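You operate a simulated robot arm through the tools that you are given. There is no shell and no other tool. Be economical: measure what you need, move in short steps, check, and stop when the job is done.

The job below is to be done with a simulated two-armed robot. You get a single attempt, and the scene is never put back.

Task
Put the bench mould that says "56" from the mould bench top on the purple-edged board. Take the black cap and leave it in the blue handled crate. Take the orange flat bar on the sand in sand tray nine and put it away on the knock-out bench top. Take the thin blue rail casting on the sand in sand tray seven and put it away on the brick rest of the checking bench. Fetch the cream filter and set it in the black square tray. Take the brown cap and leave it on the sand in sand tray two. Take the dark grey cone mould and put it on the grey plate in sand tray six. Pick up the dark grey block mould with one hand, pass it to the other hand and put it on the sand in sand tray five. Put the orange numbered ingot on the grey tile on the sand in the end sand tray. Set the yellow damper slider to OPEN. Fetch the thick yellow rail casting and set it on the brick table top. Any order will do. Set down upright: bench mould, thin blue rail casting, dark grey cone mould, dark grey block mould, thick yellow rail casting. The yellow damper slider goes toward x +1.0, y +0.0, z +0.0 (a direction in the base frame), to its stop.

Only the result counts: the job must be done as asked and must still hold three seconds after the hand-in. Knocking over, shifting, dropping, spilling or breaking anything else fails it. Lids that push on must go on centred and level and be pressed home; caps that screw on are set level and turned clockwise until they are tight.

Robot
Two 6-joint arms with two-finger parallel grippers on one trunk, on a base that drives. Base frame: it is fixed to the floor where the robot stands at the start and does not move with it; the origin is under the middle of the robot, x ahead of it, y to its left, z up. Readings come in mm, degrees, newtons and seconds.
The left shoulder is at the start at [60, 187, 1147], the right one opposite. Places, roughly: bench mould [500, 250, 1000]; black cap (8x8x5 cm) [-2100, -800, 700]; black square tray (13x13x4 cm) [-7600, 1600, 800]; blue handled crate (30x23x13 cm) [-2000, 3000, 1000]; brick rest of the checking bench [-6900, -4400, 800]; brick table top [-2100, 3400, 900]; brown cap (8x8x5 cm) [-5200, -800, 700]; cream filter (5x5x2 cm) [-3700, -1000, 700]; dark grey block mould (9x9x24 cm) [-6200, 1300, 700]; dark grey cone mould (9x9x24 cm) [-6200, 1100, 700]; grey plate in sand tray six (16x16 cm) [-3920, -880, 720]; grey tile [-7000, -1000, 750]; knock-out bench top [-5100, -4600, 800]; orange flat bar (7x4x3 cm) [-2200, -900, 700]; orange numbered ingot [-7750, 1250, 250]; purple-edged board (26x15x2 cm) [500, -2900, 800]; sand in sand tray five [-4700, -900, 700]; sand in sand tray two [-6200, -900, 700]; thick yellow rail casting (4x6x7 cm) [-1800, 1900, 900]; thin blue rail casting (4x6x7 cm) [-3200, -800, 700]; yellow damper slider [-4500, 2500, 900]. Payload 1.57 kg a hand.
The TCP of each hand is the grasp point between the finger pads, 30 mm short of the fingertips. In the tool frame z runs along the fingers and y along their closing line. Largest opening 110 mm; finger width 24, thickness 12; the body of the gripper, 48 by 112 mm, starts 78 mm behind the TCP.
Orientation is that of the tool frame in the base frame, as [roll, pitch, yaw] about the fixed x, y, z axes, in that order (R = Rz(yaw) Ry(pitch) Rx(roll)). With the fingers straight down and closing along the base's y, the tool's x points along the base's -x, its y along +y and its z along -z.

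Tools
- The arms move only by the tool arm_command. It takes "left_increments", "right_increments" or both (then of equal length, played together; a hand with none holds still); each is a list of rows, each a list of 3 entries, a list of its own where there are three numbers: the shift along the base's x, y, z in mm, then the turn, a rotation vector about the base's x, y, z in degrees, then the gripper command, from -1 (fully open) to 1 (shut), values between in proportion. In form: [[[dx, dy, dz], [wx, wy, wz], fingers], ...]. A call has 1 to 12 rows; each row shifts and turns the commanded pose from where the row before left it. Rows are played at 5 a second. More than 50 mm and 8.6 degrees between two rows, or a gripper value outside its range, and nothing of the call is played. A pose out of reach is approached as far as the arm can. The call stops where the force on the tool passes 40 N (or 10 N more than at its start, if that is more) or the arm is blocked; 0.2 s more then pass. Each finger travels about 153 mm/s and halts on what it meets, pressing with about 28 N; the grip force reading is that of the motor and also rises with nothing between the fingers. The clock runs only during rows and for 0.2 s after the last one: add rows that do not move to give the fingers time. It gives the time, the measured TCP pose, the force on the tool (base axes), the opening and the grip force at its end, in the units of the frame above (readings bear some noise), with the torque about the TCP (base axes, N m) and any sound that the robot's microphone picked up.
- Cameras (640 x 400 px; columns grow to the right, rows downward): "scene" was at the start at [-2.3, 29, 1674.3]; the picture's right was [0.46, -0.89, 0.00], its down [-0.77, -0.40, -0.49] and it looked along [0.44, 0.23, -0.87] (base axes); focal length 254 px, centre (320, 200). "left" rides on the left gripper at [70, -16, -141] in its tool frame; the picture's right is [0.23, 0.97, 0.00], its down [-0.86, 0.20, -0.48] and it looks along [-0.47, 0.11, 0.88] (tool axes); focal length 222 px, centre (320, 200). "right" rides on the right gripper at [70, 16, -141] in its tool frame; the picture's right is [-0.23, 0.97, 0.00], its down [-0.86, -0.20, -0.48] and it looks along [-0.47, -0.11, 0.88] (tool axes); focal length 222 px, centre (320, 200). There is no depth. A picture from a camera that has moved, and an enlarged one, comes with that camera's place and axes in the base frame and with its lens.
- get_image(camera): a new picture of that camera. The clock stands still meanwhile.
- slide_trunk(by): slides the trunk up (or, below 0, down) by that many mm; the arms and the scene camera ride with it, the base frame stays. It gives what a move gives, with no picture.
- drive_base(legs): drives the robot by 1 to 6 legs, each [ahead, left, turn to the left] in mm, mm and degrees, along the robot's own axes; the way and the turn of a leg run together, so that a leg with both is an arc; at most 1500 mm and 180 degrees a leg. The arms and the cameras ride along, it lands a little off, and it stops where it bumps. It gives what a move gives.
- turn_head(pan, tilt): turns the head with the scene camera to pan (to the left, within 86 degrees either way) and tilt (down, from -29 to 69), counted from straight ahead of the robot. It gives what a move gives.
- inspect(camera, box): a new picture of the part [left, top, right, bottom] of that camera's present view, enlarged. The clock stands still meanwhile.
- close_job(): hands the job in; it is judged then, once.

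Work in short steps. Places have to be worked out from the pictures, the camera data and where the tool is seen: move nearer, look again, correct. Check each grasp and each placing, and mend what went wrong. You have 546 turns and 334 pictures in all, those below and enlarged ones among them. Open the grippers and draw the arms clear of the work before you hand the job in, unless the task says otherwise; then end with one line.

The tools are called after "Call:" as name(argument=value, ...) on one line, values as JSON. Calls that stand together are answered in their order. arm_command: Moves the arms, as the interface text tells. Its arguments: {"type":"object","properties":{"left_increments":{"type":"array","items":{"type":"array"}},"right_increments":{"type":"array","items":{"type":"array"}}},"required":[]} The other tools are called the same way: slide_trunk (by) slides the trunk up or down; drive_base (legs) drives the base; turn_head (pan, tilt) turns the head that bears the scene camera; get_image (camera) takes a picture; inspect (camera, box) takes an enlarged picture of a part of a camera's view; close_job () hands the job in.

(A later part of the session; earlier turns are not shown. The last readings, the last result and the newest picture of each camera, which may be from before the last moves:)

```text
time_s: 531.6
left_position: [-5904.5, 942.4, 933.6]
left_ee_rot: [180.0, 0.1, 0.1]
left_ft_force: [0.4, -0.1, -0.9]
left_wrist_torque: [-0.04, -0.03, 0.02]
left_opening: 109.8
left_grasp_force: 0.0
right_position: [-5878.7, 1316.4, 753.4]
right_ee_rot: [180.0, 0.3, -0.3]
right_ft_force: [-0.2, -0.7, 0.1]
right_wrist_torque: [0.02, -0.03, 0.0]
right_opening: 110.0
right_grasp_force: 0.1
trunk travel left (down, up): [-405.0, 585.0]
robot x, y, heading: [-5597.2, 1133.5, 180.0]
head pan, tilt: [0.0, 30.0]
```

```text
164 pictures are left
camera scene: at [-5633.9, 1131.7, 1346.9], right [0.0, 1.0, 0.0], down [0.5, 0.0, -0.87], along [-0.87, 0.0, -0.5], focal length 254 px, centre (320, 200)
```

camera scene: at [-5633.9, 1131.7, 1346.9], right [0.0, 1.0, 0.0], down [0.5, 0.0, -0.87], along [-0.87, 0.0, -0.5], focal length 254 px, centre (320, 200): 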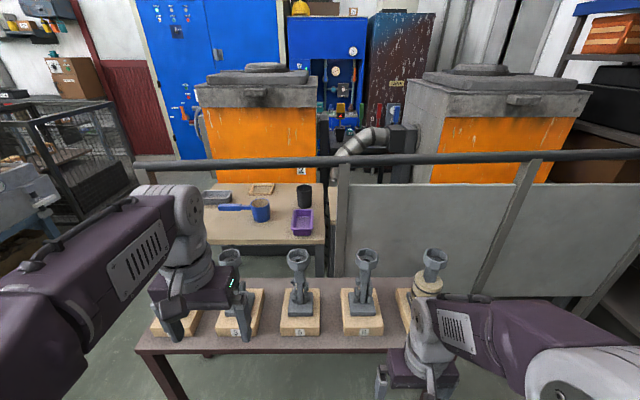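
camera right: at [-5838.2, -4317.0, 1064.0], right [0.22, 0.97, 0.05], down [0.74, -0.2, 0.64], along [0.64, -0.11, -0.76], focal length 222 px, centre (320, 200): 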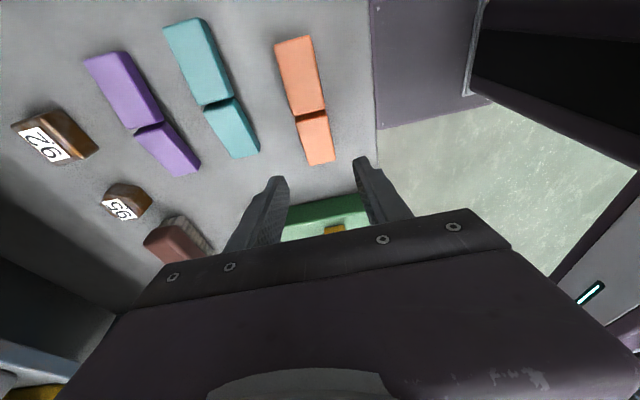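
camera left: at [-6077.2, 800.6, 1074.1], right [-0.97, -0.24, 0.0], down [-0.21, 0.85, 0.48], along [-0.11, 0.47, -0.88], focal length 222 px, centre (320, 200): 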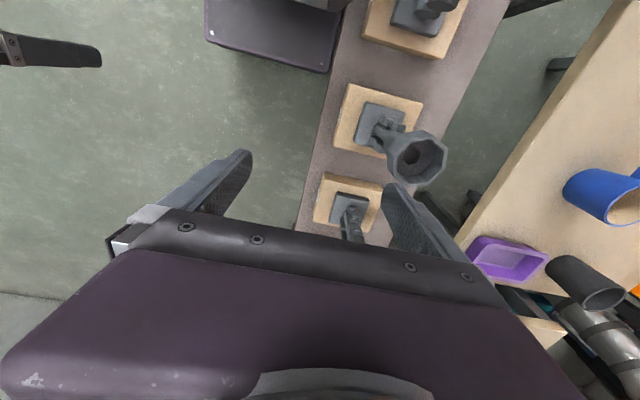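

Pads 5 and 6 lie at y ≈ 1066 and 1273, matching cone (1100) and block (1300). I zoom on them for a visual check.

Call:
inspect(camera="scene", box=[190, 235, 310, 345])

Call:
inspect(camera="scene", box=[310, 235, 450, 345])

Call:
get_image(camera="left")

Call:
get_image(camera="right")

```text
3.64 times, centred on (250, 290) of scene
camera zoom: at [-5633.9, 1131.7, 1346.9], right [0.0, 1.0, 0.0], down [0.5, 0.0, -0.87], along [-0.87, 0.0, -0.5], focal length 925 px, centre (574, -127)
```

zoom: 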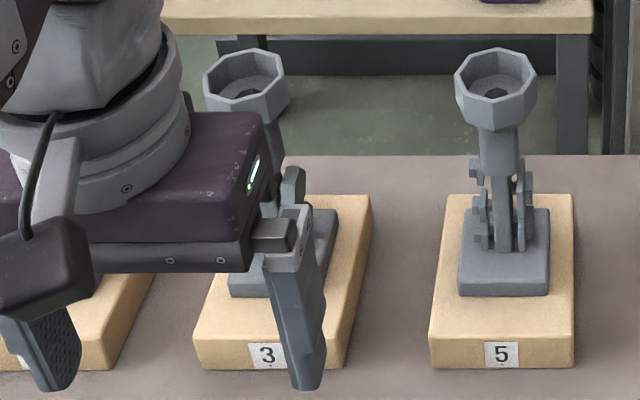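

```text
3.64 times, centred on (380, 290) of scene
camera zoom: at [-5633.9, 1131.7, 1346.9], right [0.0, 1.0, 0.0], down [0.5, 0.0, -0.87], along [-0.87, 0.0, -0.5], focal length 925 px, centre (102, -127)
```

zoom: 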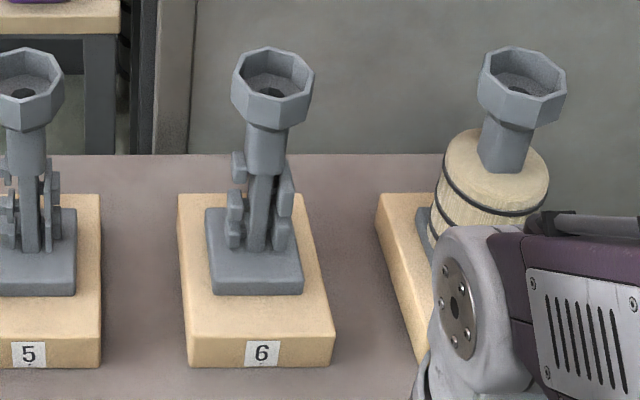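

```text
161 pictures are left
camera left: at [-5835.6, 960.0, 1073.8], right [0.23, -0.97, 0.0], down [-0.85, -0.2, 0.48], along [-0.47, -0.11, -0.88], focal length 222 px, centre (320, 200)
```

left: 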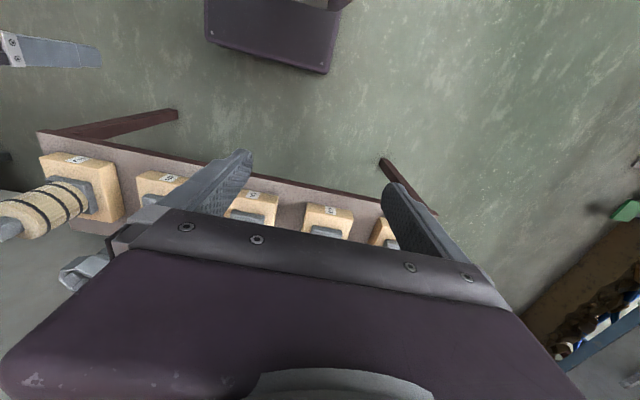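

```text
160 pictures are left
camera right: at [-5807.6, 1299.3, 892.2], right [-0.23, -0.97, 0.0], down [-0.85, 0.2, 0.48], along [-0.47, 0.11, -0.88], focal length 222 px, centre (320, 200)
```

right: 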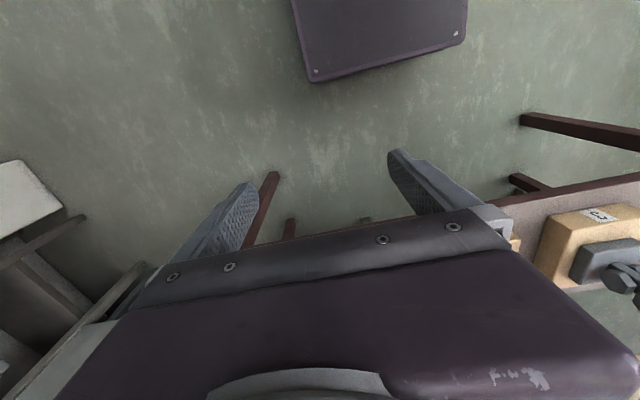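

Coordinates fit cone = pad 5, block = pad 6. For the handover I'll take the block by its neck with the right hand pointing forward, then take it from above with the left. I back off and turn the right hand forward.

Call:
drive_base(legs=[[-350, 0, 0]])

Call:
arm_command(right_increments=[[[-45, 0, 0], [0, 8.4, 0], -1], [[-45, 0, 0], [0, 8.4, 0], -1], [[-45, 0, 0], [0, 8.4, 0], -1], [[-45, 0, 0], [0, 8.4, 0], -1], [[-45, 0, 0], [0, 8.4, 0], -1], [[-45, 0, 0], [0, 8.4, 0], -1], [[-45, 0, 0], [0, 8.4, 0], -1], [[0, 0, 0], [0, 8.4, 0], -1], [[0, 0, 0], [0, 8.4, 0], -1], [[0, 0, 0], [0, 8.4, 0], -1], [[0, 0, 0], [0, 6, 0], -1], [[0, 0, 0], [0, 0, 0], -1]])

```text
time_s: 533.8
left_position: [-5552.2, 941.8, 933.2]
left_ee_rot: [179.9, 0.2, 0.1]
left_ft_force: [-0.2, -0.3, -0.1]
left_wrist_torque: [-0.02, 0.02, 0.01]
left_opening: 109.8
left_grasp_force: 0.1
right_position: [-5526.2, 1314.8, 754.4]
right_ee_rot: [179.9, 0.4, -0.3]
right_ft_force: [0.2, 0.1, 0.5]
right_wrist_torque: [-0.01, 0.05, 0.02]
right_opening: 110.3
right_grasp_force: 0.1
trunk travel left (down, up): [-405.0, 585.0]
robot x, y, heading: [-5249.8, 1130.5, 179.6]
head pan, tilt: [0.0, 30.0]
```

```text
time_s: 536.4
left_position: [-5553.1, 941.4, 934.6]
left_ee_rot: [-179.9, 0.2, 0.1]
left_ft_force: [0.7, 0.5, 0.2]
left_wrist_torque: [-0.01, 0.02, 0.02]
left_opening: 110.2
left_grasp_force: 0.1
right_position: [-5952.6, 1309.7, 857.5]
right_ee_rot: [157.3, 89.5, -22.7]
right_ft_force: [-0.4, -0.1, -0.2]
right_wrist_torque: [-0.03, -0.03, 0.03]
right_opening: 110.0
right_grasp_force: 0.0
right hand out of reach, approached as far as the arm can: row 4, 9, 10, 11
trunk travel left (down, up): [-405.0, 585.0]
robot x, y, heading: [-5251.9, 1132.2, 179.7]
head pan, tilt: [0.0, 30.0]
```

The right hand points forward at (-5953, 1310, 858). I test what heights and distances it can hold by moving it down and then nearer.

Call:
arm_command(right_increments=[[[0, 0, -30], [0, 0, 0], -1], [[0, 0, -30], [0, 0, 0], -1], [[40, 0, 0], [0, 0, 0], -1], [[40, 0, 0], [0, 0, 0], -1], [[0, 0, 0], [0, 0, 0], -1]])

```text
time_s: 537.6
left_position: [-5553.0, 941.4, 933.0]
left_ee_rot: [180.0, 0.1, 0.0]
left_ft_force: [0.4, -0.7, 0.0]
left_wrist_torque: [-0.01, 0.01, 0.02]
left_opening: 110.1
left_grasp_force: 0.0
right_position: [-5958.5, 1309.0, 850.7]
right_ee_rot: [145.5, 89.6, -34.5]
right_ft_force: [-0.3, -0.5, -0.4]
right_wrist_torque: [0.0, -0.04, -0.04]
right_opening: 110.2
right_grasp_force: 0.1
right hand out of reach, approached as far as the arm can: row 1, 2, 3, 4
trunk travel left (down, up): [-405.0, 585.0]
robot x, y, heading: [-5250.2, 1129.7, 179.8]
head pan, tilt: [0.0, 30.0]
```

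Horizontal forward pointing only works far out, beyond the left hand's reach. Instead I'll pick the block from above with the right hand and let the left take its neck from the side; I test that left-hand pose in free space.

Call:
arm_command(left_increments=[[[-20, 0, 0], [0, 0, -8.3], -1], [[-20, 0, 0], [0, 0, -8.3], -1], [[-20, 0, 0], [0, 0, -8.3], -1], [[0, 0, 0], [0, 0, -8.3], -1], [[0, 0, 0], [0, 0, -8.3], -1], [[0, 0, 0], [0, 0, -8.3], -1], [[0, 0, 0], [0, 0, -8.3], -1], [[0, 0, 0], [0, 0, -8.3], -1], [[0, 0, 0], [0, 0, -8.3], -1], [[0, 0, 0], [0, 0, -8.3], -1], [[0, 0, 0], [0, 0, -7], -1]])

Call:
arm_command(left_increments=[[[0, 10, 0], [8.3, 0, 0], -1], [[0, 10, 0], [8.3, 0, 0], -1], [[0, 10, 0], [8.3, 0, 0], -1], [[0, 10, 0], [8.3, 0, 0], -1], [[0, 10, 0], [8.3, 0, 0], -1], [[0, 10, 0], [8.3, 0, 0], -1], [[0, 10, 0], [8.3, 0, 0], -1], [[0, 0, 0], [6.9, 0, 0], -1], [[0, 0, 0], [0, 0, 0], -1]])

```text
time_s: 540.0
left_position: [-5613.1, 942.1, 933.3]
left_ee_rot: [-179.9, 0.1, -90.1]
left_ft_force: [-0.1, 0.1, -0.5]
left_wrist_torque: [-0.01, -0.01, 0.02]
left_opening: 109.8
left_grasp_force: 0.0
right_position: [-5959.4, 1308.4, 851.8]
right_ee_rot: [141.9, 89.7, -38.1]
right_ft_force: [0.0, 0.0, -0.4]
right_wrist_torque: [0.0, 0.01, -0.01]
right_opening: 109.8
right_grasp_force: 0.1
trunk travel left (down, up): [-405.0, 585.0]
robot x, y, heading: [-5251.2, 1130.3, 179.6]
head pan, tilt: [0.0, 30.0]
```

```text
time_s: 542.0
left_position: [-5612.6, 1012.0, 933.6]
left_ee_rot: [180.0, 65.2, -90.0]
left_ft_force: [-0.1, 0.7, 0.4]
left_wrist_torque: [0.0, 0.0, 0.02]
left_opening: 110.1
left_grasp_force: 0.0
right_position: [-5959.0, 1308.6, 851.8]
right_ee_rot: [139.1, 89.7, -40.8]
right_ft_force: [0.0, -0.2, -0.2]
right_wrist_torque: [-0.01, -0.02, -0.05]
right_opening: 110.0
right_grasp_force: 0.0
trunk travel left (down, up): [-405.0, 585.0]
robot x, y, heading: [-5249.8, 1131.1, 179.8]
head pan, tilt: [0.0, 30.0]
```

The left sideways pose works well. Now I bring the right hand back to pointing down.

Call:
arm_command(right_increments=[[[30, 0, 10], [0, -8.3, 0], -1], [[30, 0, 10], [0, -8.3, 0], -1], [[30, 0, 10], [0, -8.3, 0], -1], [[30, 0, 10], [0, -8.3, 0], -1], [[30, 0, 10], [0, -8.3, 0], -1], [[30, 0, 10], [0, -8.3, 0], -1], [[30, 0, 10], [0, -8.3, 0], -1], [[20, 0, 10], [0, -8.3, 0], -1], [[20, 0, 0], [0, -8.3, 0], -1], [[0, 0, 0], [0, -8.3, 0], -1], [[0, 0, 0], [0, -6.7, 0], -1]])

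```text
time_s: 544.4
left_position: [-5613.1, 1011.9, 932.8]
left_ee_rot: [-179.8, 65.1, -89.8]
left_ft_force: [-0.3, 0.2, 0.2]
left_wrist_torque: [-0.01, 0.0, -0.02]
left_opening: 110.1
left_grasp_force: 0.0
right_position: [-5710.0, 1309.8, 931.1]
right_ee_rot: [-180.0, 0.4, -0.2]
right_ft_force: [0.1, -0.3, -0.1]
right_wrist_torque: [-0.02, 0.0, -0.04]
right_opening: 110.1
right_grasp_force: 0.1
trunk travel left (down, up): [-405.0, 585.0]
robot x, y, heading: [-5248.9, 1129.2, 179.7]
head pan, tilt: [0.0, 30.0]
```

I drive up to the table with both hands above the funnels' height and look.

Call:
drive_base(legs=[[440, 0, 0]])

Call:
get_image(camera="right")

Call:
get_image(camera="scene")

```text
time_s: 547.1
left_position: [-6052.1, 1011.9, 933.1]
left_ee_rot: [-179.7, 65.1, -89.5]
left_ft_force: [0.9, -0.3, -0.7]
left_wrist_torque: [0.04, -0.03, -0.02]
left_opening: 110.2
left_grasp_force: 0.1
right_position: [-6149.6, 1309.3, 931.3]
right_ee_rot: [180.0, 0.6, 0.0]
right_ft_force: [-0.4, -0.7, 0.3]
right_wrist_torque: [-0.01, -0.02, 0.01]
right_opening: 110.1
right_grasp_force: 0.1
trunk travel left (down, up): [-405.0, 585.0]
robot x, y, heading: [-5689.4, 1134.7, 179.9]
head pan, tilt: [0.0, 30.0]
```

```text
159 pictures are left
camera right: at [-6078.1, 1292.9, 1070.7], right [-0.23, -0.97, 0.0], down [-0.85, 0.2, 0.49], along [-0.47, 0.11, -0.87], focal length 222 px, centre (320, 200)
```

right: 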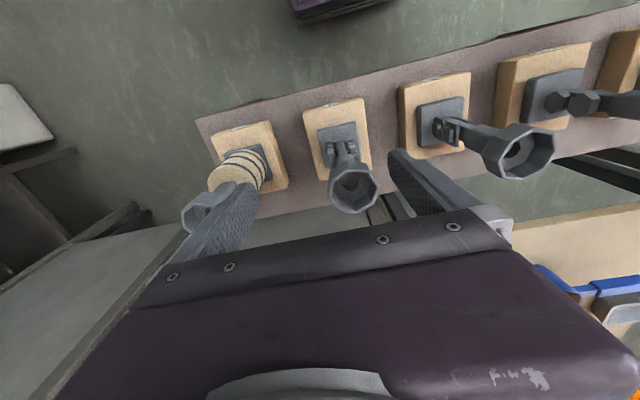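

```text
158 pictures are left
camera scene: at [-5721.0, 1131.2, 1346.9], right [0.0, 1.0, 0.0], down [0.5, 0.0, -0.87], along [-0.87, 0.0, -0.5], focal length 254 px, centre (320, 200)
```

scene: 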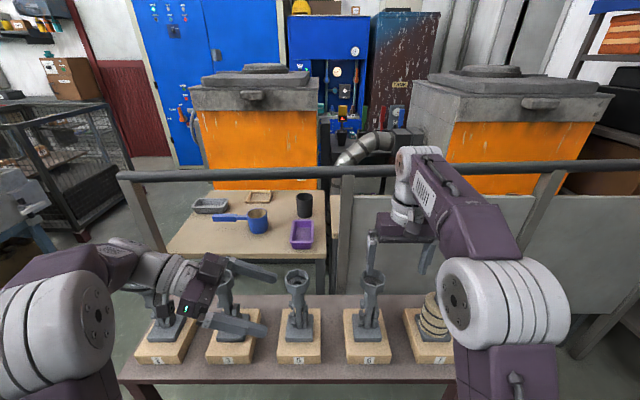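

Block mould funnel at about (-6229, 1280, 788). I zoom to see the octagon's orientation.

Call:
inspect(camera="right", box=[300, 90, 400, 230])

```text
2.86 times, centred on (350, 160) of right
camera zoom: at [-6078.1, 1292.9, 1070.7], right [-0.23, -0.97, 0.0], down [-0.85, 0.2, 0.49], along [-0.47, 0.11, -0.87], focal length 635 px, centre (234, 314)
```

zoom: 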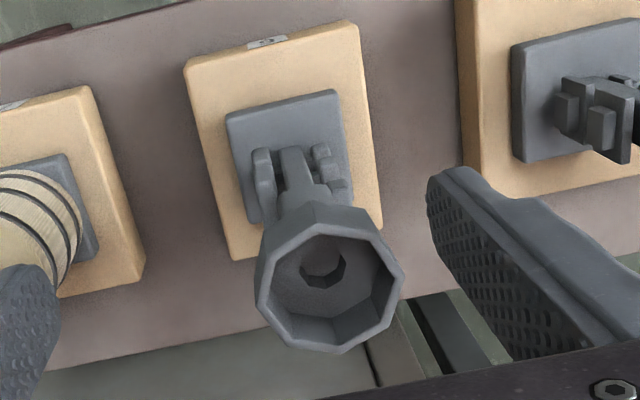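

Flats lie at ±22.5° again. I drive 50 mm closer, yaw the right hand +22.5° and centre over the funnel at height.

Call:
drive_base(legs=[[50, 0, 0]])

Call:
arm_command(right_increments=[[[-10, -10, 0], [0, 0, 7.5], -1], [[-10, -10, 0], [0, 0, 7.5], -1], [[-9, -9, 0], [0, 0, 7.5], -1], [[0, 0, -40], [0, 0, 0], -1], [[0, 0, 0], [0, 0, 0], -1]])

Call:
get_image(camera="right")

```text
time_s: 548.0
left_position: [-6101.5, 1012.5, 933.0]
left_ee_rot: [-179.7, 65.1, -89.4]
left_ft_force: [-0.7, 0.6, -0.7]
left_wrist_torque: [0.02, -0.04, -0.07]
left_opening: 110.0
left_grasp_force: 0.2
right_position: [-6200.4, 1308.1, 930.4]
right_ee_rot: [-180.0, 0.5, -0.1]
right_ft_force: [0.4, -0.2, -0.3]
right_wrist_torque: [0.01, -0.01, 0.02]
right_opening: 110.1
right_grasp_force: 0.0
trunk travel left (down, up): [-405.0, 585.0]
robot x, y, heading: [-5740.1, 1131.9, 180.0]
head pan, tilt: [0.0, 30.0]
```

```text
time_s: 549.2
left_position: [-6101.4, 1011.5, 933.0]
left_ee_rot: [-180.0, 65.1, -89.6]
left_ft_force: [0.2, -0.4, 0.1]
left_wrist_torque: [0.0, -0.02, 0.02]
left_opening: 109.8
left_grasp_force: 0.0
right_position: [-6227.0, 1279.6, 890.7]
right_ee_rot: [180.0, 0.7, 22.5]
right_ft_force: [0.2, -0.4, -0.5]
right_wrist_torque: [0.0, -0.03, 0.0]
right_opening: 110.0
right_grasp_force: 0.0
trunk travel left (down, up): [-405.0, 585.0]
robot x, y, heading: [-5742.8, 1129.7, 180.0]
head pan, tilt: [0.0, 30.0]
```

```text
156 pictures are left
camera right: at [-6155.3, 1292.5, 1030.3], right [0.16, -0.99, 0.0], down [-0.86, -0.14, 0.49], along [-0.48, -0.08, -0.87], focal length 222 px, centre (320, 200)
```

right: 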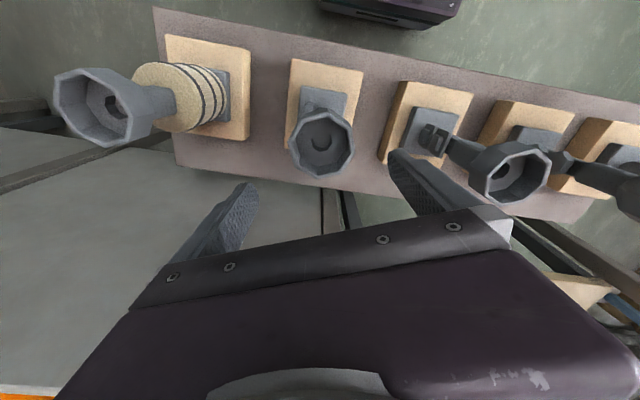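

Better estimate: funnel (-6213, 1280, ~808). I correct x, come down to z ≈ 845 and look again.

Call:
arm_command(right_increments=[[[12, 0, -25], [0, 0, 0], -1], [[0, 0, -20], [0, 0, 0], -1], [[0, 0, 0], [0, 0, 0], -1]])

Call:
get_image(camera="right")

Call:
inspect(camera="scene", box=[320, 220, 460, 360])

```text
time_s: 550.0
left_position: [-6100.6, 1011.6, 933.4]
left_ee_rot: [-179.9, 65.1, -89.6]
left_ft_force: [0.8, 0.7, 0.6]
left_wrist_torque: [-0.01, -0.01, -0.02]
left_opening: 110.4
left_grasp_force: 0.1
right_position: [-6215.8, 1280.5, 846.9]
right_ee_rot: [-180.0, 0.5, 22.5]
right_ft_force: [0.9, -0.1, -0.5]
right_wrist_torque: [0.0, 0.04, 0.01]
right_opening: 110.3
right_grasp_force: 0.0
trunk travel left (down, up): [-405.0, 585.0]
robot x, y, heading: [-5735.2, 1131.0, 179.9]
head pan, tilt: [0.0, 30.0]
```

```text
155 pictures are left
camera right: at [-6143.3, 1292.7, 985.8], right [0.16, -0.99, 0.0], down [-0.86, -0.14, 0.49], along [-0.48, -0.08, -0.87], focal length 222 px, centre (320, 200)
```

right: 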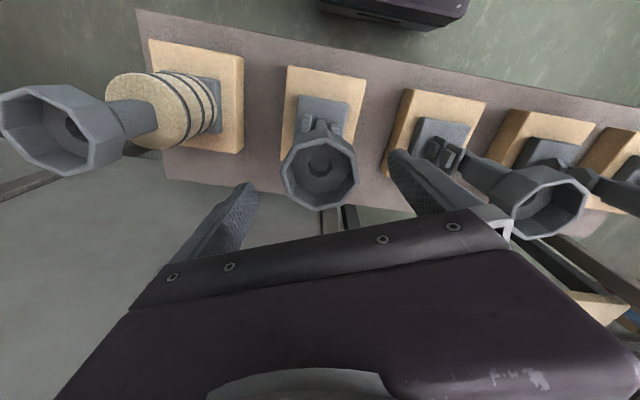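

```text
2.86 times, centred on (390, 290) of scene
camera zoom: at [-5769.9, 1131.2, 1346.9], right [0.0, 1.0, 0.0], down [0.5, 0.0, -0.87], along [-0.87, 0.0, -0.5], focal length 726 px, centre (120, -57)
```

zoom: 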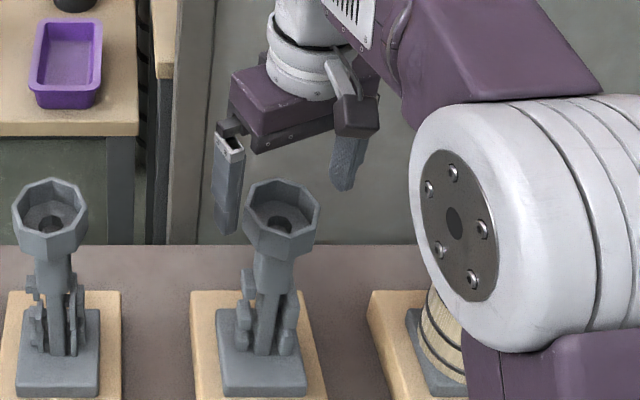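

Rim at (-6216, 1280, ~798), centred. I descend to TCP ≈ 786, close and lift a little.

Call:
arm_command(right_increments=[[[0, 0, -30], [0, 0, 0], -1], [[0, 0, -30], [0, 0, 0], -1], [[0, 0, 0], [0, 0, 0], -1], [[0, 0, 0], [0, 0, 0], 0.3], [[0, 0, 0], [0, 0, 0], 1], [[0, 0, 0], [0, 0, 0], 1], [[0, 0, 10], [0, 0, 0], 1], [[0, 0, 20], [0, 0, 0], 1], [[0, 0, 0], [0, 0, 0], 1]])

Call:
get_image(camera="right")

Call:
inspect(camera="scene", box=[320, 220, 460, 360])

```text
time_s: 552.0
left_position: [-6102.3, 1012.1, 933.1]
left_ee_rot: [-179.8, 65.1, -89.7]
left_ft_force: [-0.3, -0.2, -0.2]
left_wrist_torque: [-0.03, 0.01, -0.01]
left_opening: 110.0
left_grasp_force: 0.0
right_position: [-6216.4, 1279.4, 815.2]
right_ee_rot: [-180.0, 0.6, 22.5]
right_ft_force: [-0.1, 0.0, -5.0]
right_wrist_torque: [0.01, -0.01, 0.02]
right_opening: 62.2
right_grasp_force: 28.5
trunk travel left (down, up): [-405.0, 585.0]
robot x, y, heading: [-5739.3, 1134.4, 179.9]
head pan, tilt: [0.0, 30.0]
```

```text
153 pictures are left
camera right: at [-6144.2, 1293.1, 955.8], right [0.16, -0.99, 0.0], down [-0.86, -0.14, 0.49], along [-0.48, -0.08, -0.87], focal length 222 px, centre (320, 200)
```

right: 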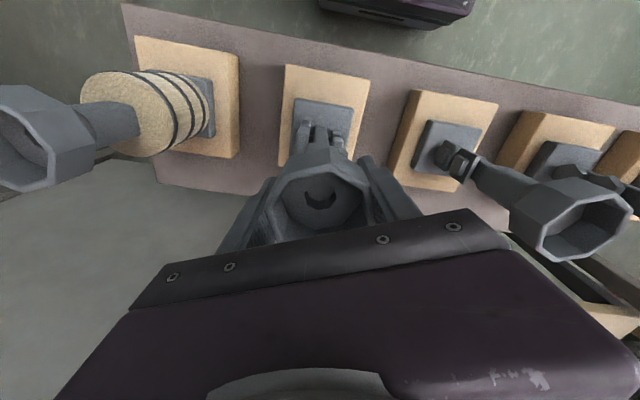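

```text
2.86 times, centred on (390, 290) of scene
camera zoom: at [-5770.9, 1131.4, 1346.8], right [0.0, 1.0, 0.0], down [0.5, 0.0, -0.87], along [-0.87, 0.0, -0.5], focal length 726 px, centre (120, -57)
```

zoom: 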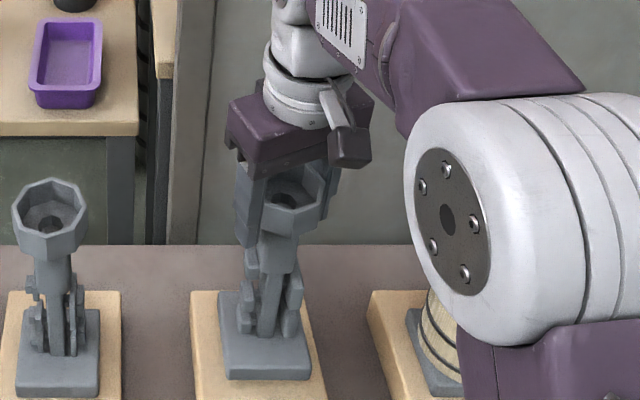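

The block mould is held firmly. I raise it and back well away from the table for the handover.

Call:
arm_command(right_increments=[[[0, 0, 45], [0, 0, 0], 1], [[0, 0, 45], [0, 0, 0], 1], [[0, 0, 30], [0, 0, 0], 1]])

Call:
drive_base(legs=[[-600, 0, 0]])

```text
time_s: 552.8
left_position: [-6101.0, 1011.7, 933.4]
left_ee_rot: [-179.8, 65.1, -89.6]
left_ft_force: [-0.4, 0.6, 0.6]
left_wrist_torque: [-0.01, -0.02, -0.02]
left_opening: 110.3
left_grasp_force: 0.0
right_position: [-6215.5, 1279.6, 937.1]
right_ee_rot: [-180.0, 0.5, 22.5]
right_ft_force: [-0.1, 0.0, -4.1]
right_wrist_torque: [-0.01, -0.03, -0.05]
right_opening: 62.4
right_grasp_force: 28.1
trunk travel left (down, up): [-405.0, 585.0]
robot x, y, heading: [-5738.3, 1133.2, 179.9]
head pan, tilt: [0.0, 30.0]
```

```text
time_s: 556.2
left_position: [-5501.4, 1011.1, 933.8]
left_ee_rot: [180.0, 65.0, -89.8]
left_ft_force: [-0.4, 1.0, -0.9]
left_wrist_torque: [-0.02, -0.01, 0.01]
left_opening: 110.0
left_grasp_force: 0.0
right_position: [-5614.8, 1279.3, 936.9]
right_ee_rot: [180.0, 0.7, 22.3]
right_ft_force: [-0.2, 0.2, -3.6]
right_wrist_torque: [-0.03, 0.05, 0.0]
right_opening: 62.4
right_grasp_force: 27.7
trunk travel left (down, up): [-405.0, 585.0]
robot x, y, heading: [-5134.1, 1136.2, 179.7]
head pan, tilt: [0.0, 30.0]
```

I bring the block in front of the chest (closing axis straightened) and tilt the left hand further to 78° at neck height.

Call:
arm_command(right_increments=[[[30, -25, 12], [0, 0, -7.5], 1], [[30, -25, 12], [0, 0, -7.5], 1], [[30, -25, 12], [0, 0, -7.3], 1], [[15, -24, 12], [0, 0, 0], 1], [[0, 0, 0], [0, 0, 0], 1]], left_increments=[[[-5, 0, 3], [6.5, 0, 0], -1], [[-4, 0, 3], [6.5, 0, 0], -1], [[0, 0, 0], [0, 0, 0], -1], [[0, 0, 0], [0, 0, 0], -1], [[0, 0, 0], [0, 0, 0], -1]])

Call:
get_image(camera="scene")

Call:
get_image(camera="left")

```text
time_s: 557.4
left_position: [-5510.3, 1011.0, 939.2]
left_ee_rot: [-179.6, 78.1, -89.5]
left_ft_force: [0.0, 0.1, -1.0]
left_wrist_torque: [-0.02, -0.01, -0.02]
left_opening: 110.0
left_grasp_force: 0.0
right_position: [-5508.5, 1180.3, 985.8]
right_ee_rot: [-179.9, 0.6, 0.0]
right_ft_force: [-0.1, -1.0, -4.1]
right_wrist_torque: [-0.01, 0.01, -0.01]
right_opening: 62.3
right_grasp_force: 28.0
trunk travel left (down, up): [-405.0, 585.0]
robot x, y, heading: [-5139.3, 1131.0, 179.6]
head pan, tilt: [0.0, 30.0]
```

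```text
151 pictures are left
camera scene: at [-5169.9, 1130.4, 1346.9], right [0.0, 1.0, 0.0], down [0.5, 0.0, -0.87], along [-0.87, 0.0, -0.5], focal length 254 px, centre (320, 200)
```

scene: 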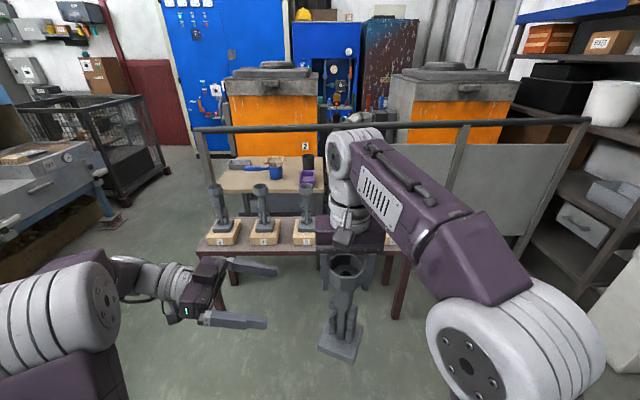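

```text
150 pictures are left
camera left: at [-5493.7, 859.1, 899.8], right [-0.97, -0.05, -0.22], down [-0.2, -0.29, 0.94], along [-0.11, 0.96, 0.27], focal length 222 px, centre (320, 200)
```

left: 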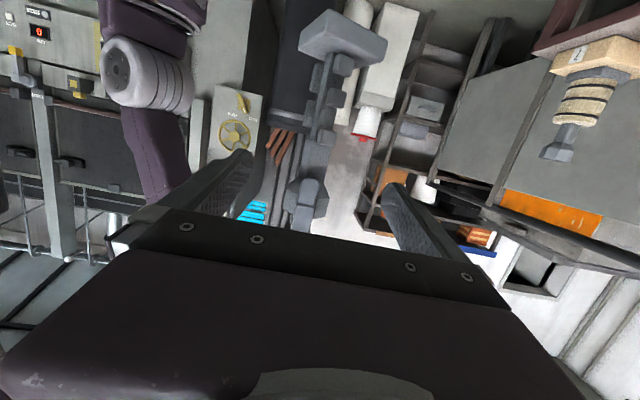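

I zoom on the left view to identify the neck relative to the fingers.

Call:
inspect(camera="left", box=[240, 0, 400, 240])

Call:
inspect(camera="scene", box=[240, 220, 400, 370])

```text
1.67 times, centred on (320, 120) of left
camera zoom: at [-5493.7, 859.1, 899.8], right [-0.97, -0.05, -0.22], down [-0.2, -0.29, 0.94], along [-0.11, 0.96, 0.27], focal length 370 px, centre (320, 333)
```

zoom: 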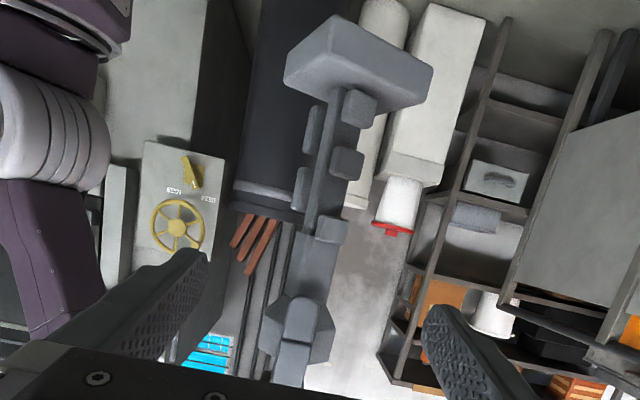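

```text
2.67 times, centred on (320, 295) of scene
camera zoom: at [-5169.9, 1130.4, 1346.9], right [0.0, 1.0, 0.0], down [0.5, 0.0, -0.87], along [-0.87, 0.0, -0.5], focal length 678 px, centre (320, -53)
```

zoom: 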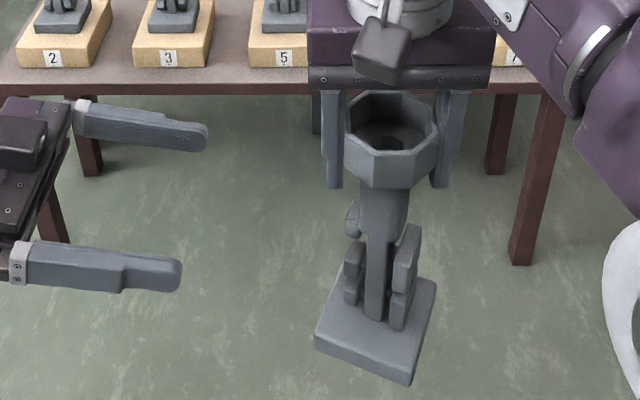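

Neck spans z ≈ 910-952 at (-5507, 1180). I move the left hand in around it at z ≈ 931, fingers open.

Call:
arm_command(left_increments=[[[2, 40, -8], [0, 0, 0], -1], [[0, 45, 0], [0, 0, 0], -1], [[0, 40, 0], [0, 0, 0], -1], [[0, 25, 0], [0, 0, 0], -1], [[0, 0, 0], [0, 0, 0], -1]])

Call:
get_image(camera="left")

Call:
inspect(camera="scene", box=[240, 220, 400, 370])

```text
time_s: 558.6
left_position: [-5506.8, 1161.9, 932.0]
left_ee_rot: [-179.4, 78.1, -89.3]
left_ft_force: [-0.3, 0.1, 0.6]
left_wrist_torque: [0.01, 0.0, 0.02]
left_opening: 110.0
left_grasp_force: 0.0
right_position: [-5509.9, 1180.6, 983.8]
right_ee_rot: [180.0, 0.6, 0.0]
right_ft_force: [-0.2, 0.3, -3.2]
right_wrist_torque: [0.01, 0.02, 0.0]
right_opening: 62.1
right_grasp_force: 28.1
trunk travel left (down, up): [-405.0, 585.0]
robot x, y, heading: [-5138.4, 1128.9, 179.8]
head pan, tilt: [0.0, 30.0]
```

```text
147 pictures are left
camera left: at [-5491.3, 1008.6, 892.0], right [-0.97, -0.05, -0.22], down [-0.2, -0.29, 0.93], along [-0.11, 0.95, 0.27], focal length 222 px, centre (320, 200)
```

left: 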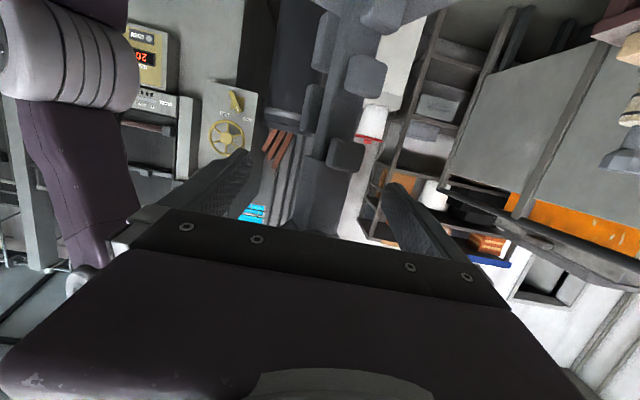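

```text
2.67 times, centred on (320, 295) of scene
camera zoom: at [-5170.0, 1129.8, 1346.9], right [0.0, 1.0, 0.0], down [0.5, 0.0, -0.87], along [-0.87, 0.0, -0.5], focal length 678 px, centre (320, -53)
```

zoom: 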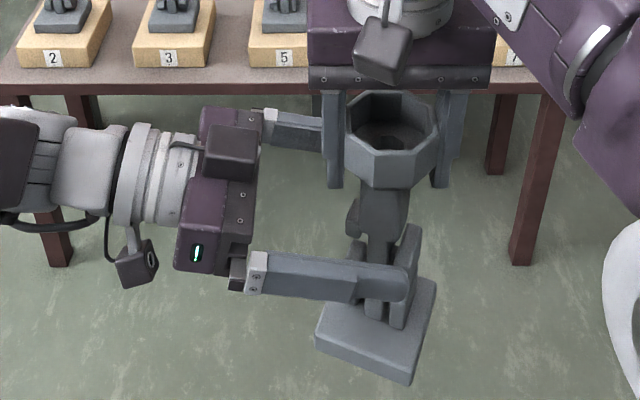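

Well placed around the neck. I advance 15 mm and close the left hand, keeping the right closed.

Call:
arm_command(left_increments=[[[0, 15, 0], [0, 0, 0], -1], [[0, 0, 0], [0, 0, 0], 0], [[0, 0, 0], [0, 0, 0], 0.5], [[0, 0, 0], [0, 0, 0], 1], [[0, 0, 0], [0, 0, 0], 1], [[0, 0, 0], [0, 0, 0], 1]])

Call:
inspect(camera="scene", box=[240, 220, 400, 370])

```text
time_s: 560.0
left_position: [-5508.7, 1176.0, 931.8]
left_ee_rot: [-179.6, 78.0, -89.3]
left_ft_force: [-28.5, 8.7, 0.2]
left_wrist_torque: [0.09, -0.93, -0.08]
left_opening: 34.8
left_grasp_force: 28.4
right_position: [-5508.4, 1180.4, 984.5]
right_ee_rot: [-179.9, 0.2, 0.1]
right_ft_force: [30.9, -8.2, 0.8]
right_wrist_torque: [-0.52, -0.62, 0.23]
right_opening: 62.1
right_grasp_force: 27.7
trunk travel left (down, up): [-405.0, 585.0]
robot x, y, heading: [-5137.7, 1134.6, 179.8]
head pan, tilt: [0.0, 30.0]
```

```text
2.67 times, centred on (320, 295) of scene
camera zoom: at [-5170.0, 1130.0, 1346.9], right [0.0, 1.0, 0.0], down [0.5, 0.0, -0.87], along [-0.87, 0.0, -0.5], focal length 678 px, centre (320, -53)
```

zoom: 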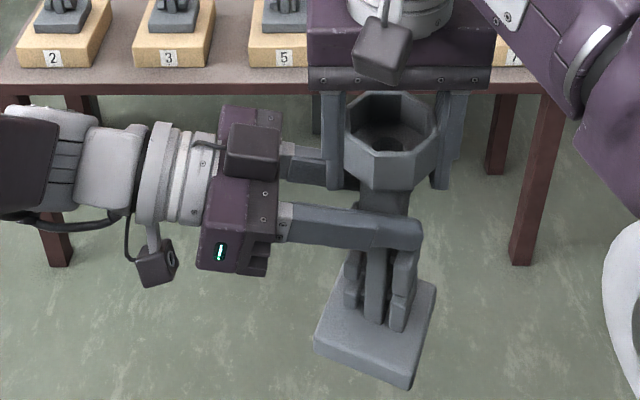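

Both hands hold it, with a 28 N sideways strain. I ease the left hand 3 mm to -x to relax it before releasing the right.

Call:
arm_command(left_increments=[[[-1.5, 0, 0], [0, 0, 0], 1], [[-1.5, 0, 0], [0, 0, 0], 1], [[0, 0, 0], [0, 0, 0], 1]])

```text
time_s: 560.8
left_position: [-5510.1, 1177.4, 931.4]
left_ee_rot: [-179.6, 78.0, -89.6]
left_ft_force: [-14.8, 3.1, 2.3]
left_wrist_torque: [0.05, -0.59, -0.07]
left_opening: 35.0
left_grasp_force: 28.2
right_position: [-5509.5, 1181.4, 983.1]
right_ee_rot: [-179.9, 0.7, 0.0]
right_ft_force: [13.1, -3.3, -6.8]
right_wrist_torque: [-0.2, -0.16, 0.17]
right_opening: 62.2
right_grasp_force: 28.8
trunk travel left (down, up): [-405.0, 585.0]
robot x, y, heading: [-5136.2, 1130.7, 180.0]
head pan, tilt: [0.0, 30.0]
```

Better. Another 2 mm, then I open the right hand and lift it clear.

Call:
arm_command(left_increments=[[[-2, -1, 0], [0, 0, 0], 1], [[0, 0, 0], [0, 0, 0], 1], [[0, 0, 0], [0, 0, 0], 1], [[0, 0, 0], [0, 0, 0], 1], [[0, 0, 0], [0, 0, 0], 1], [[0, 0, 0], [0, 0, 0], 1], [[0, 0, 0], [0, 0, 0], 1], [[0, 0, 0], [0, 0, 0], 1]], right_increments=[[[0, 0, 0], [0, 0, 0], 1], [[0, 0, 0], [0, 0, 0], 1], [[0, 0, 0], [0, 0, 0], 0.3], [[0, 0, 0], [0, 0, 0], -0.5], [[0, 0, 0], [0, 0, 0], -1], [[0, 0, 30], [0, 0, 0], -1], [[0, 0, 40], [0, 0, 0], -1], [[0, 0, 40], [0, 0, 0], -1]])

Call:
inspect(camera="scene", box=[240, 180, 400, 370])

```text
time_s: 562.6
left_position: [-5512.4, 1175.5, 931.5]
left_ee_rot: [-179.8, 78.2, -89.6]
left_ft_force: [1.1, 0.3, 0.8]
left_wrist_torque: [-0.04, -0.02, 0.02]
left_opening: 34.9
left_grasp_force: 28.0
right_position: [-5488.5, 1189.8, 1041.8]
right_ee_rot: [179.9, 0.8, 0.0]
right_ft_force: [0.4, 0.6, 0.4]
right_wrist_torque: [0.02, 0.0, -0.02]
right_opening: 109.9
right_grasp_force: 0.0
right hand out of reach, approached as far as the arm can: row 7, 8
trunk travel left (down, up): [-405.0, 585.0]
robot x, y, heading: [-5139.5, 1131.7, 179.8]
head pan, tilt: [0.0, 30.0]
```

```text
2.11 times, centred on (320, 275) of scene
camera zoom: at [-5169.5, 1130.1, 1346.9], right [0.0, 1.0, 0.0], down [0.5, 0.0, -0.87], along [-0.87, 0.0, -0.5], focal length 535 px, centre (320, 42)
```

zoom: 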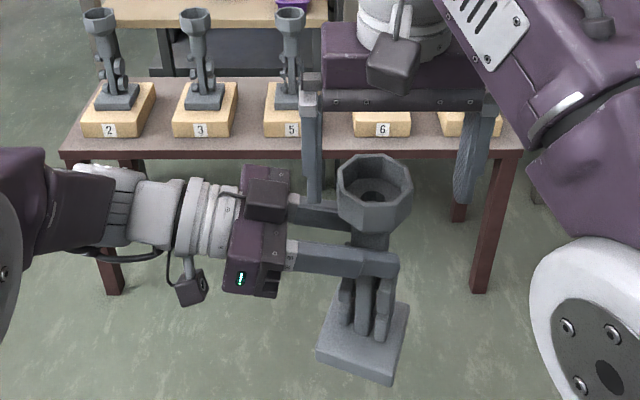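

The left hand holds the block by its neck. I move the right hand outward to the side and re-read the forces.

Call:
arm_command(right_increments=[[[0, 30, 0], [0, 0, 0], -1], [[0, 40, 0], [0, 0, 0], -1], [[0, 40, 0], [0, 0, 0], -1], [[0, 40, 0], [0, 0, 0], -1]], left_increments=[[[0, 0, 0], [0, 0, 0], 1], [[0, 0, 0], [0, 0, 0], 1], [[0, 0, 0], [0, 0, 0], 1], [[0, 0, 0], [0, 0, 0], 1]])

Call:
get_image(camera="scene")

```text
time_s: 563.6
left_position: [-5513.0, 1175.9, 931.7]
left_ee_rot: [-179.7, 78.1, -89.6]
left_ft_force: [-0.3, 0.1, 0.3]
left_wrist_torque: [-0.01, 0.0, -0.01]
left_opening: 34.6
left_grasp_force: 28.2
right_position: [-5490.3, 1339.7, 1041.9]
right_ee_rot: [-180.0, 0.6, 0.1]
right_ft_force: [0.2, -0.4, 0.8]
right_wrist_torque: [0.0, 0.01, -0.02]
right_opening: 109.9
right_grasp_force: 0.0
trunk travel left (down, up): [-405.0, 585.0]
robot x, y, heading: [-5135.1, 1131.2, 179.8]
head pan, tilt: [0.0, 30.0]
```

```text
143 pictures are left
camera scene: at [-5170.1, 1130.9, 1346.9], right [0.0, 1.0, 0.0], down [0.5, 0.0, -0.87], along [-0.87, 0.0, -0.5], focal length 254 px, centre (320, 200)
```

scene: 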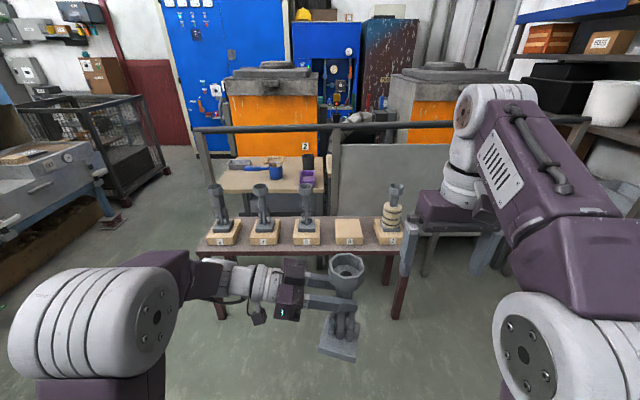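

Handover done. Next the cone mould (pad 5): I raise the trunk so the held block clears the other moulds, and drive up with the right hand lined up to pad 5.

Call:
slide_trunk(by=120)

Call:
drive_base(legs=[[0, 205, 0], [590, 0, 0]])

Call:
get_image(camera="right")

Call:
get_image(camera="scene")

```text
time_s: 565.1
left_position: [-5512.0, 1175.4, 1051.5]
left_ee_rot: [-179.5, 78.1, -89.4]
left_ft_force: [0.6, -0.6, -4.5]
left_wrist_torque: [-0.02, 0.0, 0.04]
left_opening: 34.8
left_grasp_force: 27.6
right_position: [-5489.6, 1339.5, 1161.3]
right_ee_rot: [-180.0, 0.6, 0.0]
right_ft_force: [-0.8, 0.4, 0.1]
right_wrist_torque: [0.0, -0.02, 0.01]
right_opening: 110.0
right_grasp_force: 0.1
trunk travel left (down, up): [-525.0, 465.0]
robot x, y, heading: [-5139.5, 1128.1, 180.0]
head pan, tilt: [0.0, 30.0]
```

```text
time_s: 569.7
left_position: [-6107.6, 970.2, 1051.9]
left_ee_rot: [-179.5, 78.0, -89.0]
left_ft_force: [-0.4, -0.9, -4.5]
left_wrist_torque: [-0.07, 0.01, 0.0]
left_opening: 34.6
left_grasp_force: 28.4
right_position: [-6085.3, 1133.6, 1161.9]
right_ee_rot: [179.9, 0.7, 0.4]
right_ft_force: [0.0, -0.1, -0.5]
right_wrist_torque: [-0.03, -0.02, 0.05]
right_opening: 110.2
right_grasp_force: 0.1
trunk travel left (down, up): [-525.0, 465.0]
robot x, y, heading: [-5735.4, 930.2, -180.0]
head pan, tilt: [0.0, 30.0]
```

```text
142 pictures are left
camera right: at [-6014.2, 1119.2, 1301.3], right [-0.22, -0.98, 0.0], down [-0.85, 0.19, 0.49], along [-0.48, 0.11, -0.87], focal length 222 px, centre (320, 200)
```

right: 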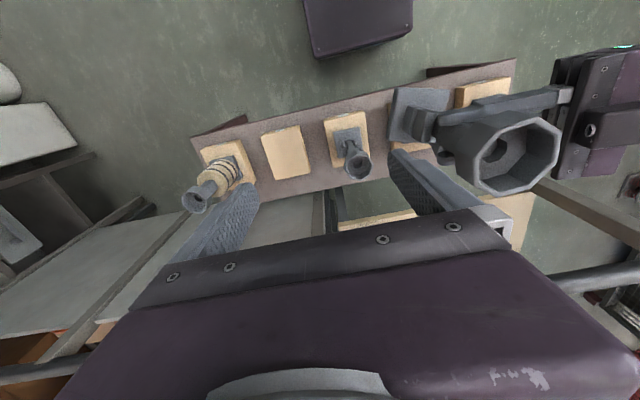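

```text
141 pictures are left
camera scene: at [-5764.7, 927.0, 1466.9], right [0.0, 1.0, 0.0], down [0.5, 0.0, -0.87], along [-0.87, 0.0, -0.5], focal length 254 px, centre (320, 200)
```

scene: 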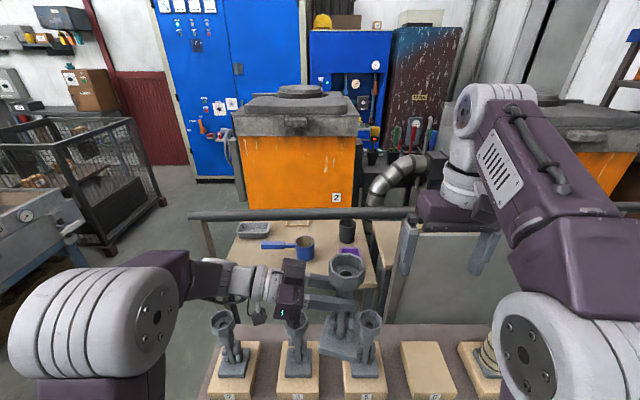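

I shift 60 mm more to the left for clearance, then bring the right hand down over the cone mould's funnel (≈ (-6216, 1072)), yawed 22.5°.

Call:
drive_base(legs=[[0, 60, 0]])

Call:
arm_command(right_increments=[[[-45, 0, 0], [0, 0, 7.5], -1], [[-45, 0, 0], [0, 0, 7.5], -1], [[-40, 0, 0], [0, 0, 7.2], -1], [[0, 0, -45], [0, 0, 0], -1], [[0, 0, -45], [0, 0, 0], -1], [[0, 0, -45], [0, 0, 0], -1], [[0, 0, -45], [0, 0, 0], -1], [[0, 0, -40], [0, 0, 0], -1], [[0, 0, 0], [0, 0, 0], -1]])

Call:
get_image(camera="right")

Call:
get_image(camera="scene")

```text
time_s: 570.6
left_position: [-6107.8, 910.3, 1050.8]
left_ee_rot: [-179.6, 78.0, -89.1]
left_ft_force: [0.3, -0.5, -3.6]
left_wrist_torque: [0.0, -0.03, 0.05]
left_opening: 34.4
left_grasp_force: 28.1
right_position: [-6085.9, 1073.3, 1162.8]
right_ee_rot: [-179.8, 0.7, 0.3]
right_ft_force: [-0.7, -0.3, -0.1]
right_wrist_torque: [0.02, 0.05, 0.0]
right_opening: 109.8
right_grasp_force: 0.0
trunk travel left (down, up): [-525.0, 465.0]
robot x, y, heading: [-5729.5, 872.3, -179.7]
head pan, tilt: [0.0, 30.0]
```

```text
time_s: 572.6
left_position: [-6107.7, 910.5, 1050.2]
left_ee_rot: [-179.7, 78.0, -89.3]
left_ft_force: [-0.5, 0.3, -4.1]
left_wrist_torque: [-0.02, 0.01, 0.02]
left_opening: 34.4
left_grasp_force: 28.6
right_position: [-6179.2, 1072.5, 904.4]
right_ee_rot: [180.0, 0.6, 22.6]
right_ft_force: [0.5, -0.6, -0.2]
right_wrist_torque: [0.01, 0.02, 0.03]
right_opening: 110.3
right_grasp_force: 0.1
right hand out of reach, approached as far as the arm can: row 1, 2, 3
trunk travel left (down, up): [-525.0, 465.0]
robot x, y, heading: [-5733.4, 864.9, -179.9]
head pan, tilt: [0.0, 30.0]
```

```text
140 pictures are left
camera right: at [-6107.2, 1085.6, 1042.7], right [0.16, -0.99, 0.0], down [-0.86, -0.14, 0.49], along [-0.48, -0.08, -0.87], focal length 222 px, centre (320, 200)
```

right: 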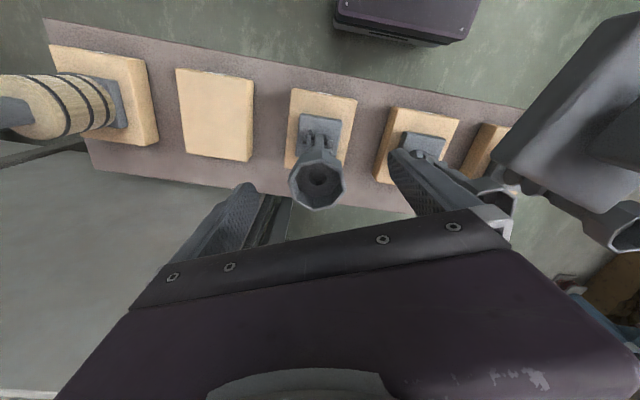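

```text
139 pictures are left
camera scene: at [-5763.7, 866.4, 1466.9], right [0.0, 1.0, 0.0], down [0.5, 0.0, -0.87], along [-0.87, 0.0, -0.5], focal length 254 px, centre (320, 200)
```

scene: 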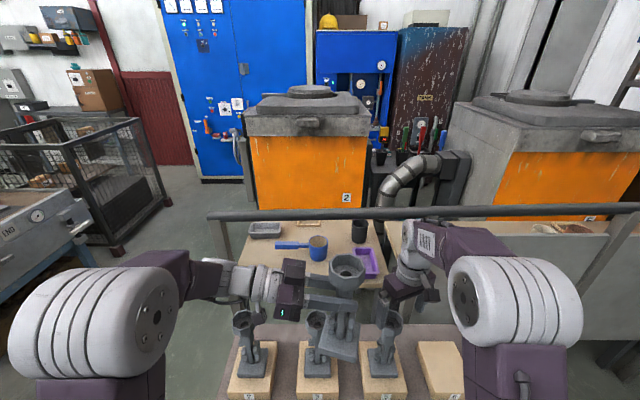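

Funnel at (-6212, 1072, ~800). I zoom in to confirm its orientation to the fingers.

Call:
inspect(camera="right", box=[270, 80, 370, 220])

```text
2.86 times, centred on (320, 150) of right
camera zoom: at [-6107.2, 1085.6, 1042.7], right [0.16, -0.99, 0.0], down [-0.86, -0.14, 0.49], along [-0.48, -0.08, -0.87], focal length 635 px, centre (320, 343)
```

zoom: 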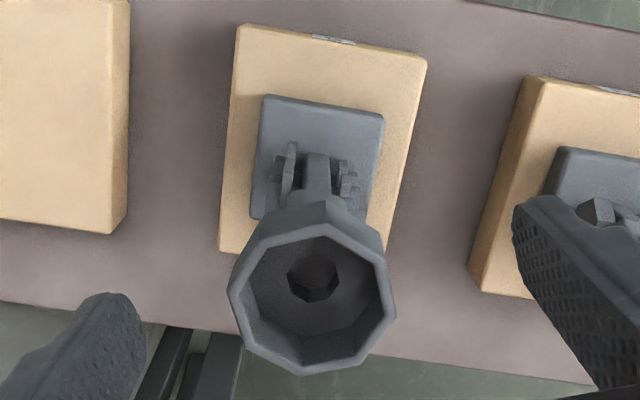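

Flats match the fingers. I centre, descend to TCP ≈ 787, close and test-lift.

Call:
arm_command(right_increments=[[[-33, 0, 0], [0, 0, 0], -1], [[0, 0, -40], [0, 0, 0], -1], [[0, 0, -40], [0, 0, 0], -1], [[0, 0, -36], [0, 0, 0], -1], [[0, 0, 0], [0, 0, 0], -1]])

Call:
get_image(camera="right")

```text
time_s: 573.9
left_position: [-6107.3, 909.8, 1052.0]
left_ee_rot: [-179.7, 78.1, -89.4]
left_ft_force: [-0.5, 0.4, -4.6]
left_wrist_torque: [-0.03, 0.0, -0.03]
left_opening: 34.4
left_grasp_force: 27.7
right_position: [-6213.9, 1073.2, 786.2]
right_ee_rot: [180.0, 0.6, 22.5]
right_ft_force: [0.1, 0.8, -0.7]
right_wrist_torque: [-0.01, 0.0, -0.01]
right_opening: 110.1
right_grasp_force: 0.1
trunk travel left (down, up): [-525.0, 465.0]
robot x, y, heading: [-5728.3, 867.9, -179.9]
head pan, tilt: [0.0, 30.0]
```

```text
137 pictures are left
camera right: at [-6140.9, 1085.5, 925.9], right [0.16, -0.99, 0.0], down [-0.86, -0.14, 0.49], along [-0.48, -0.08, -0.87], focal length 222 px, centre (320, 200)
```

right: 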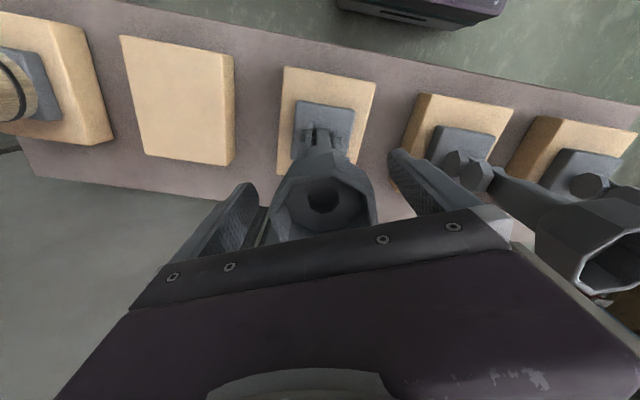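

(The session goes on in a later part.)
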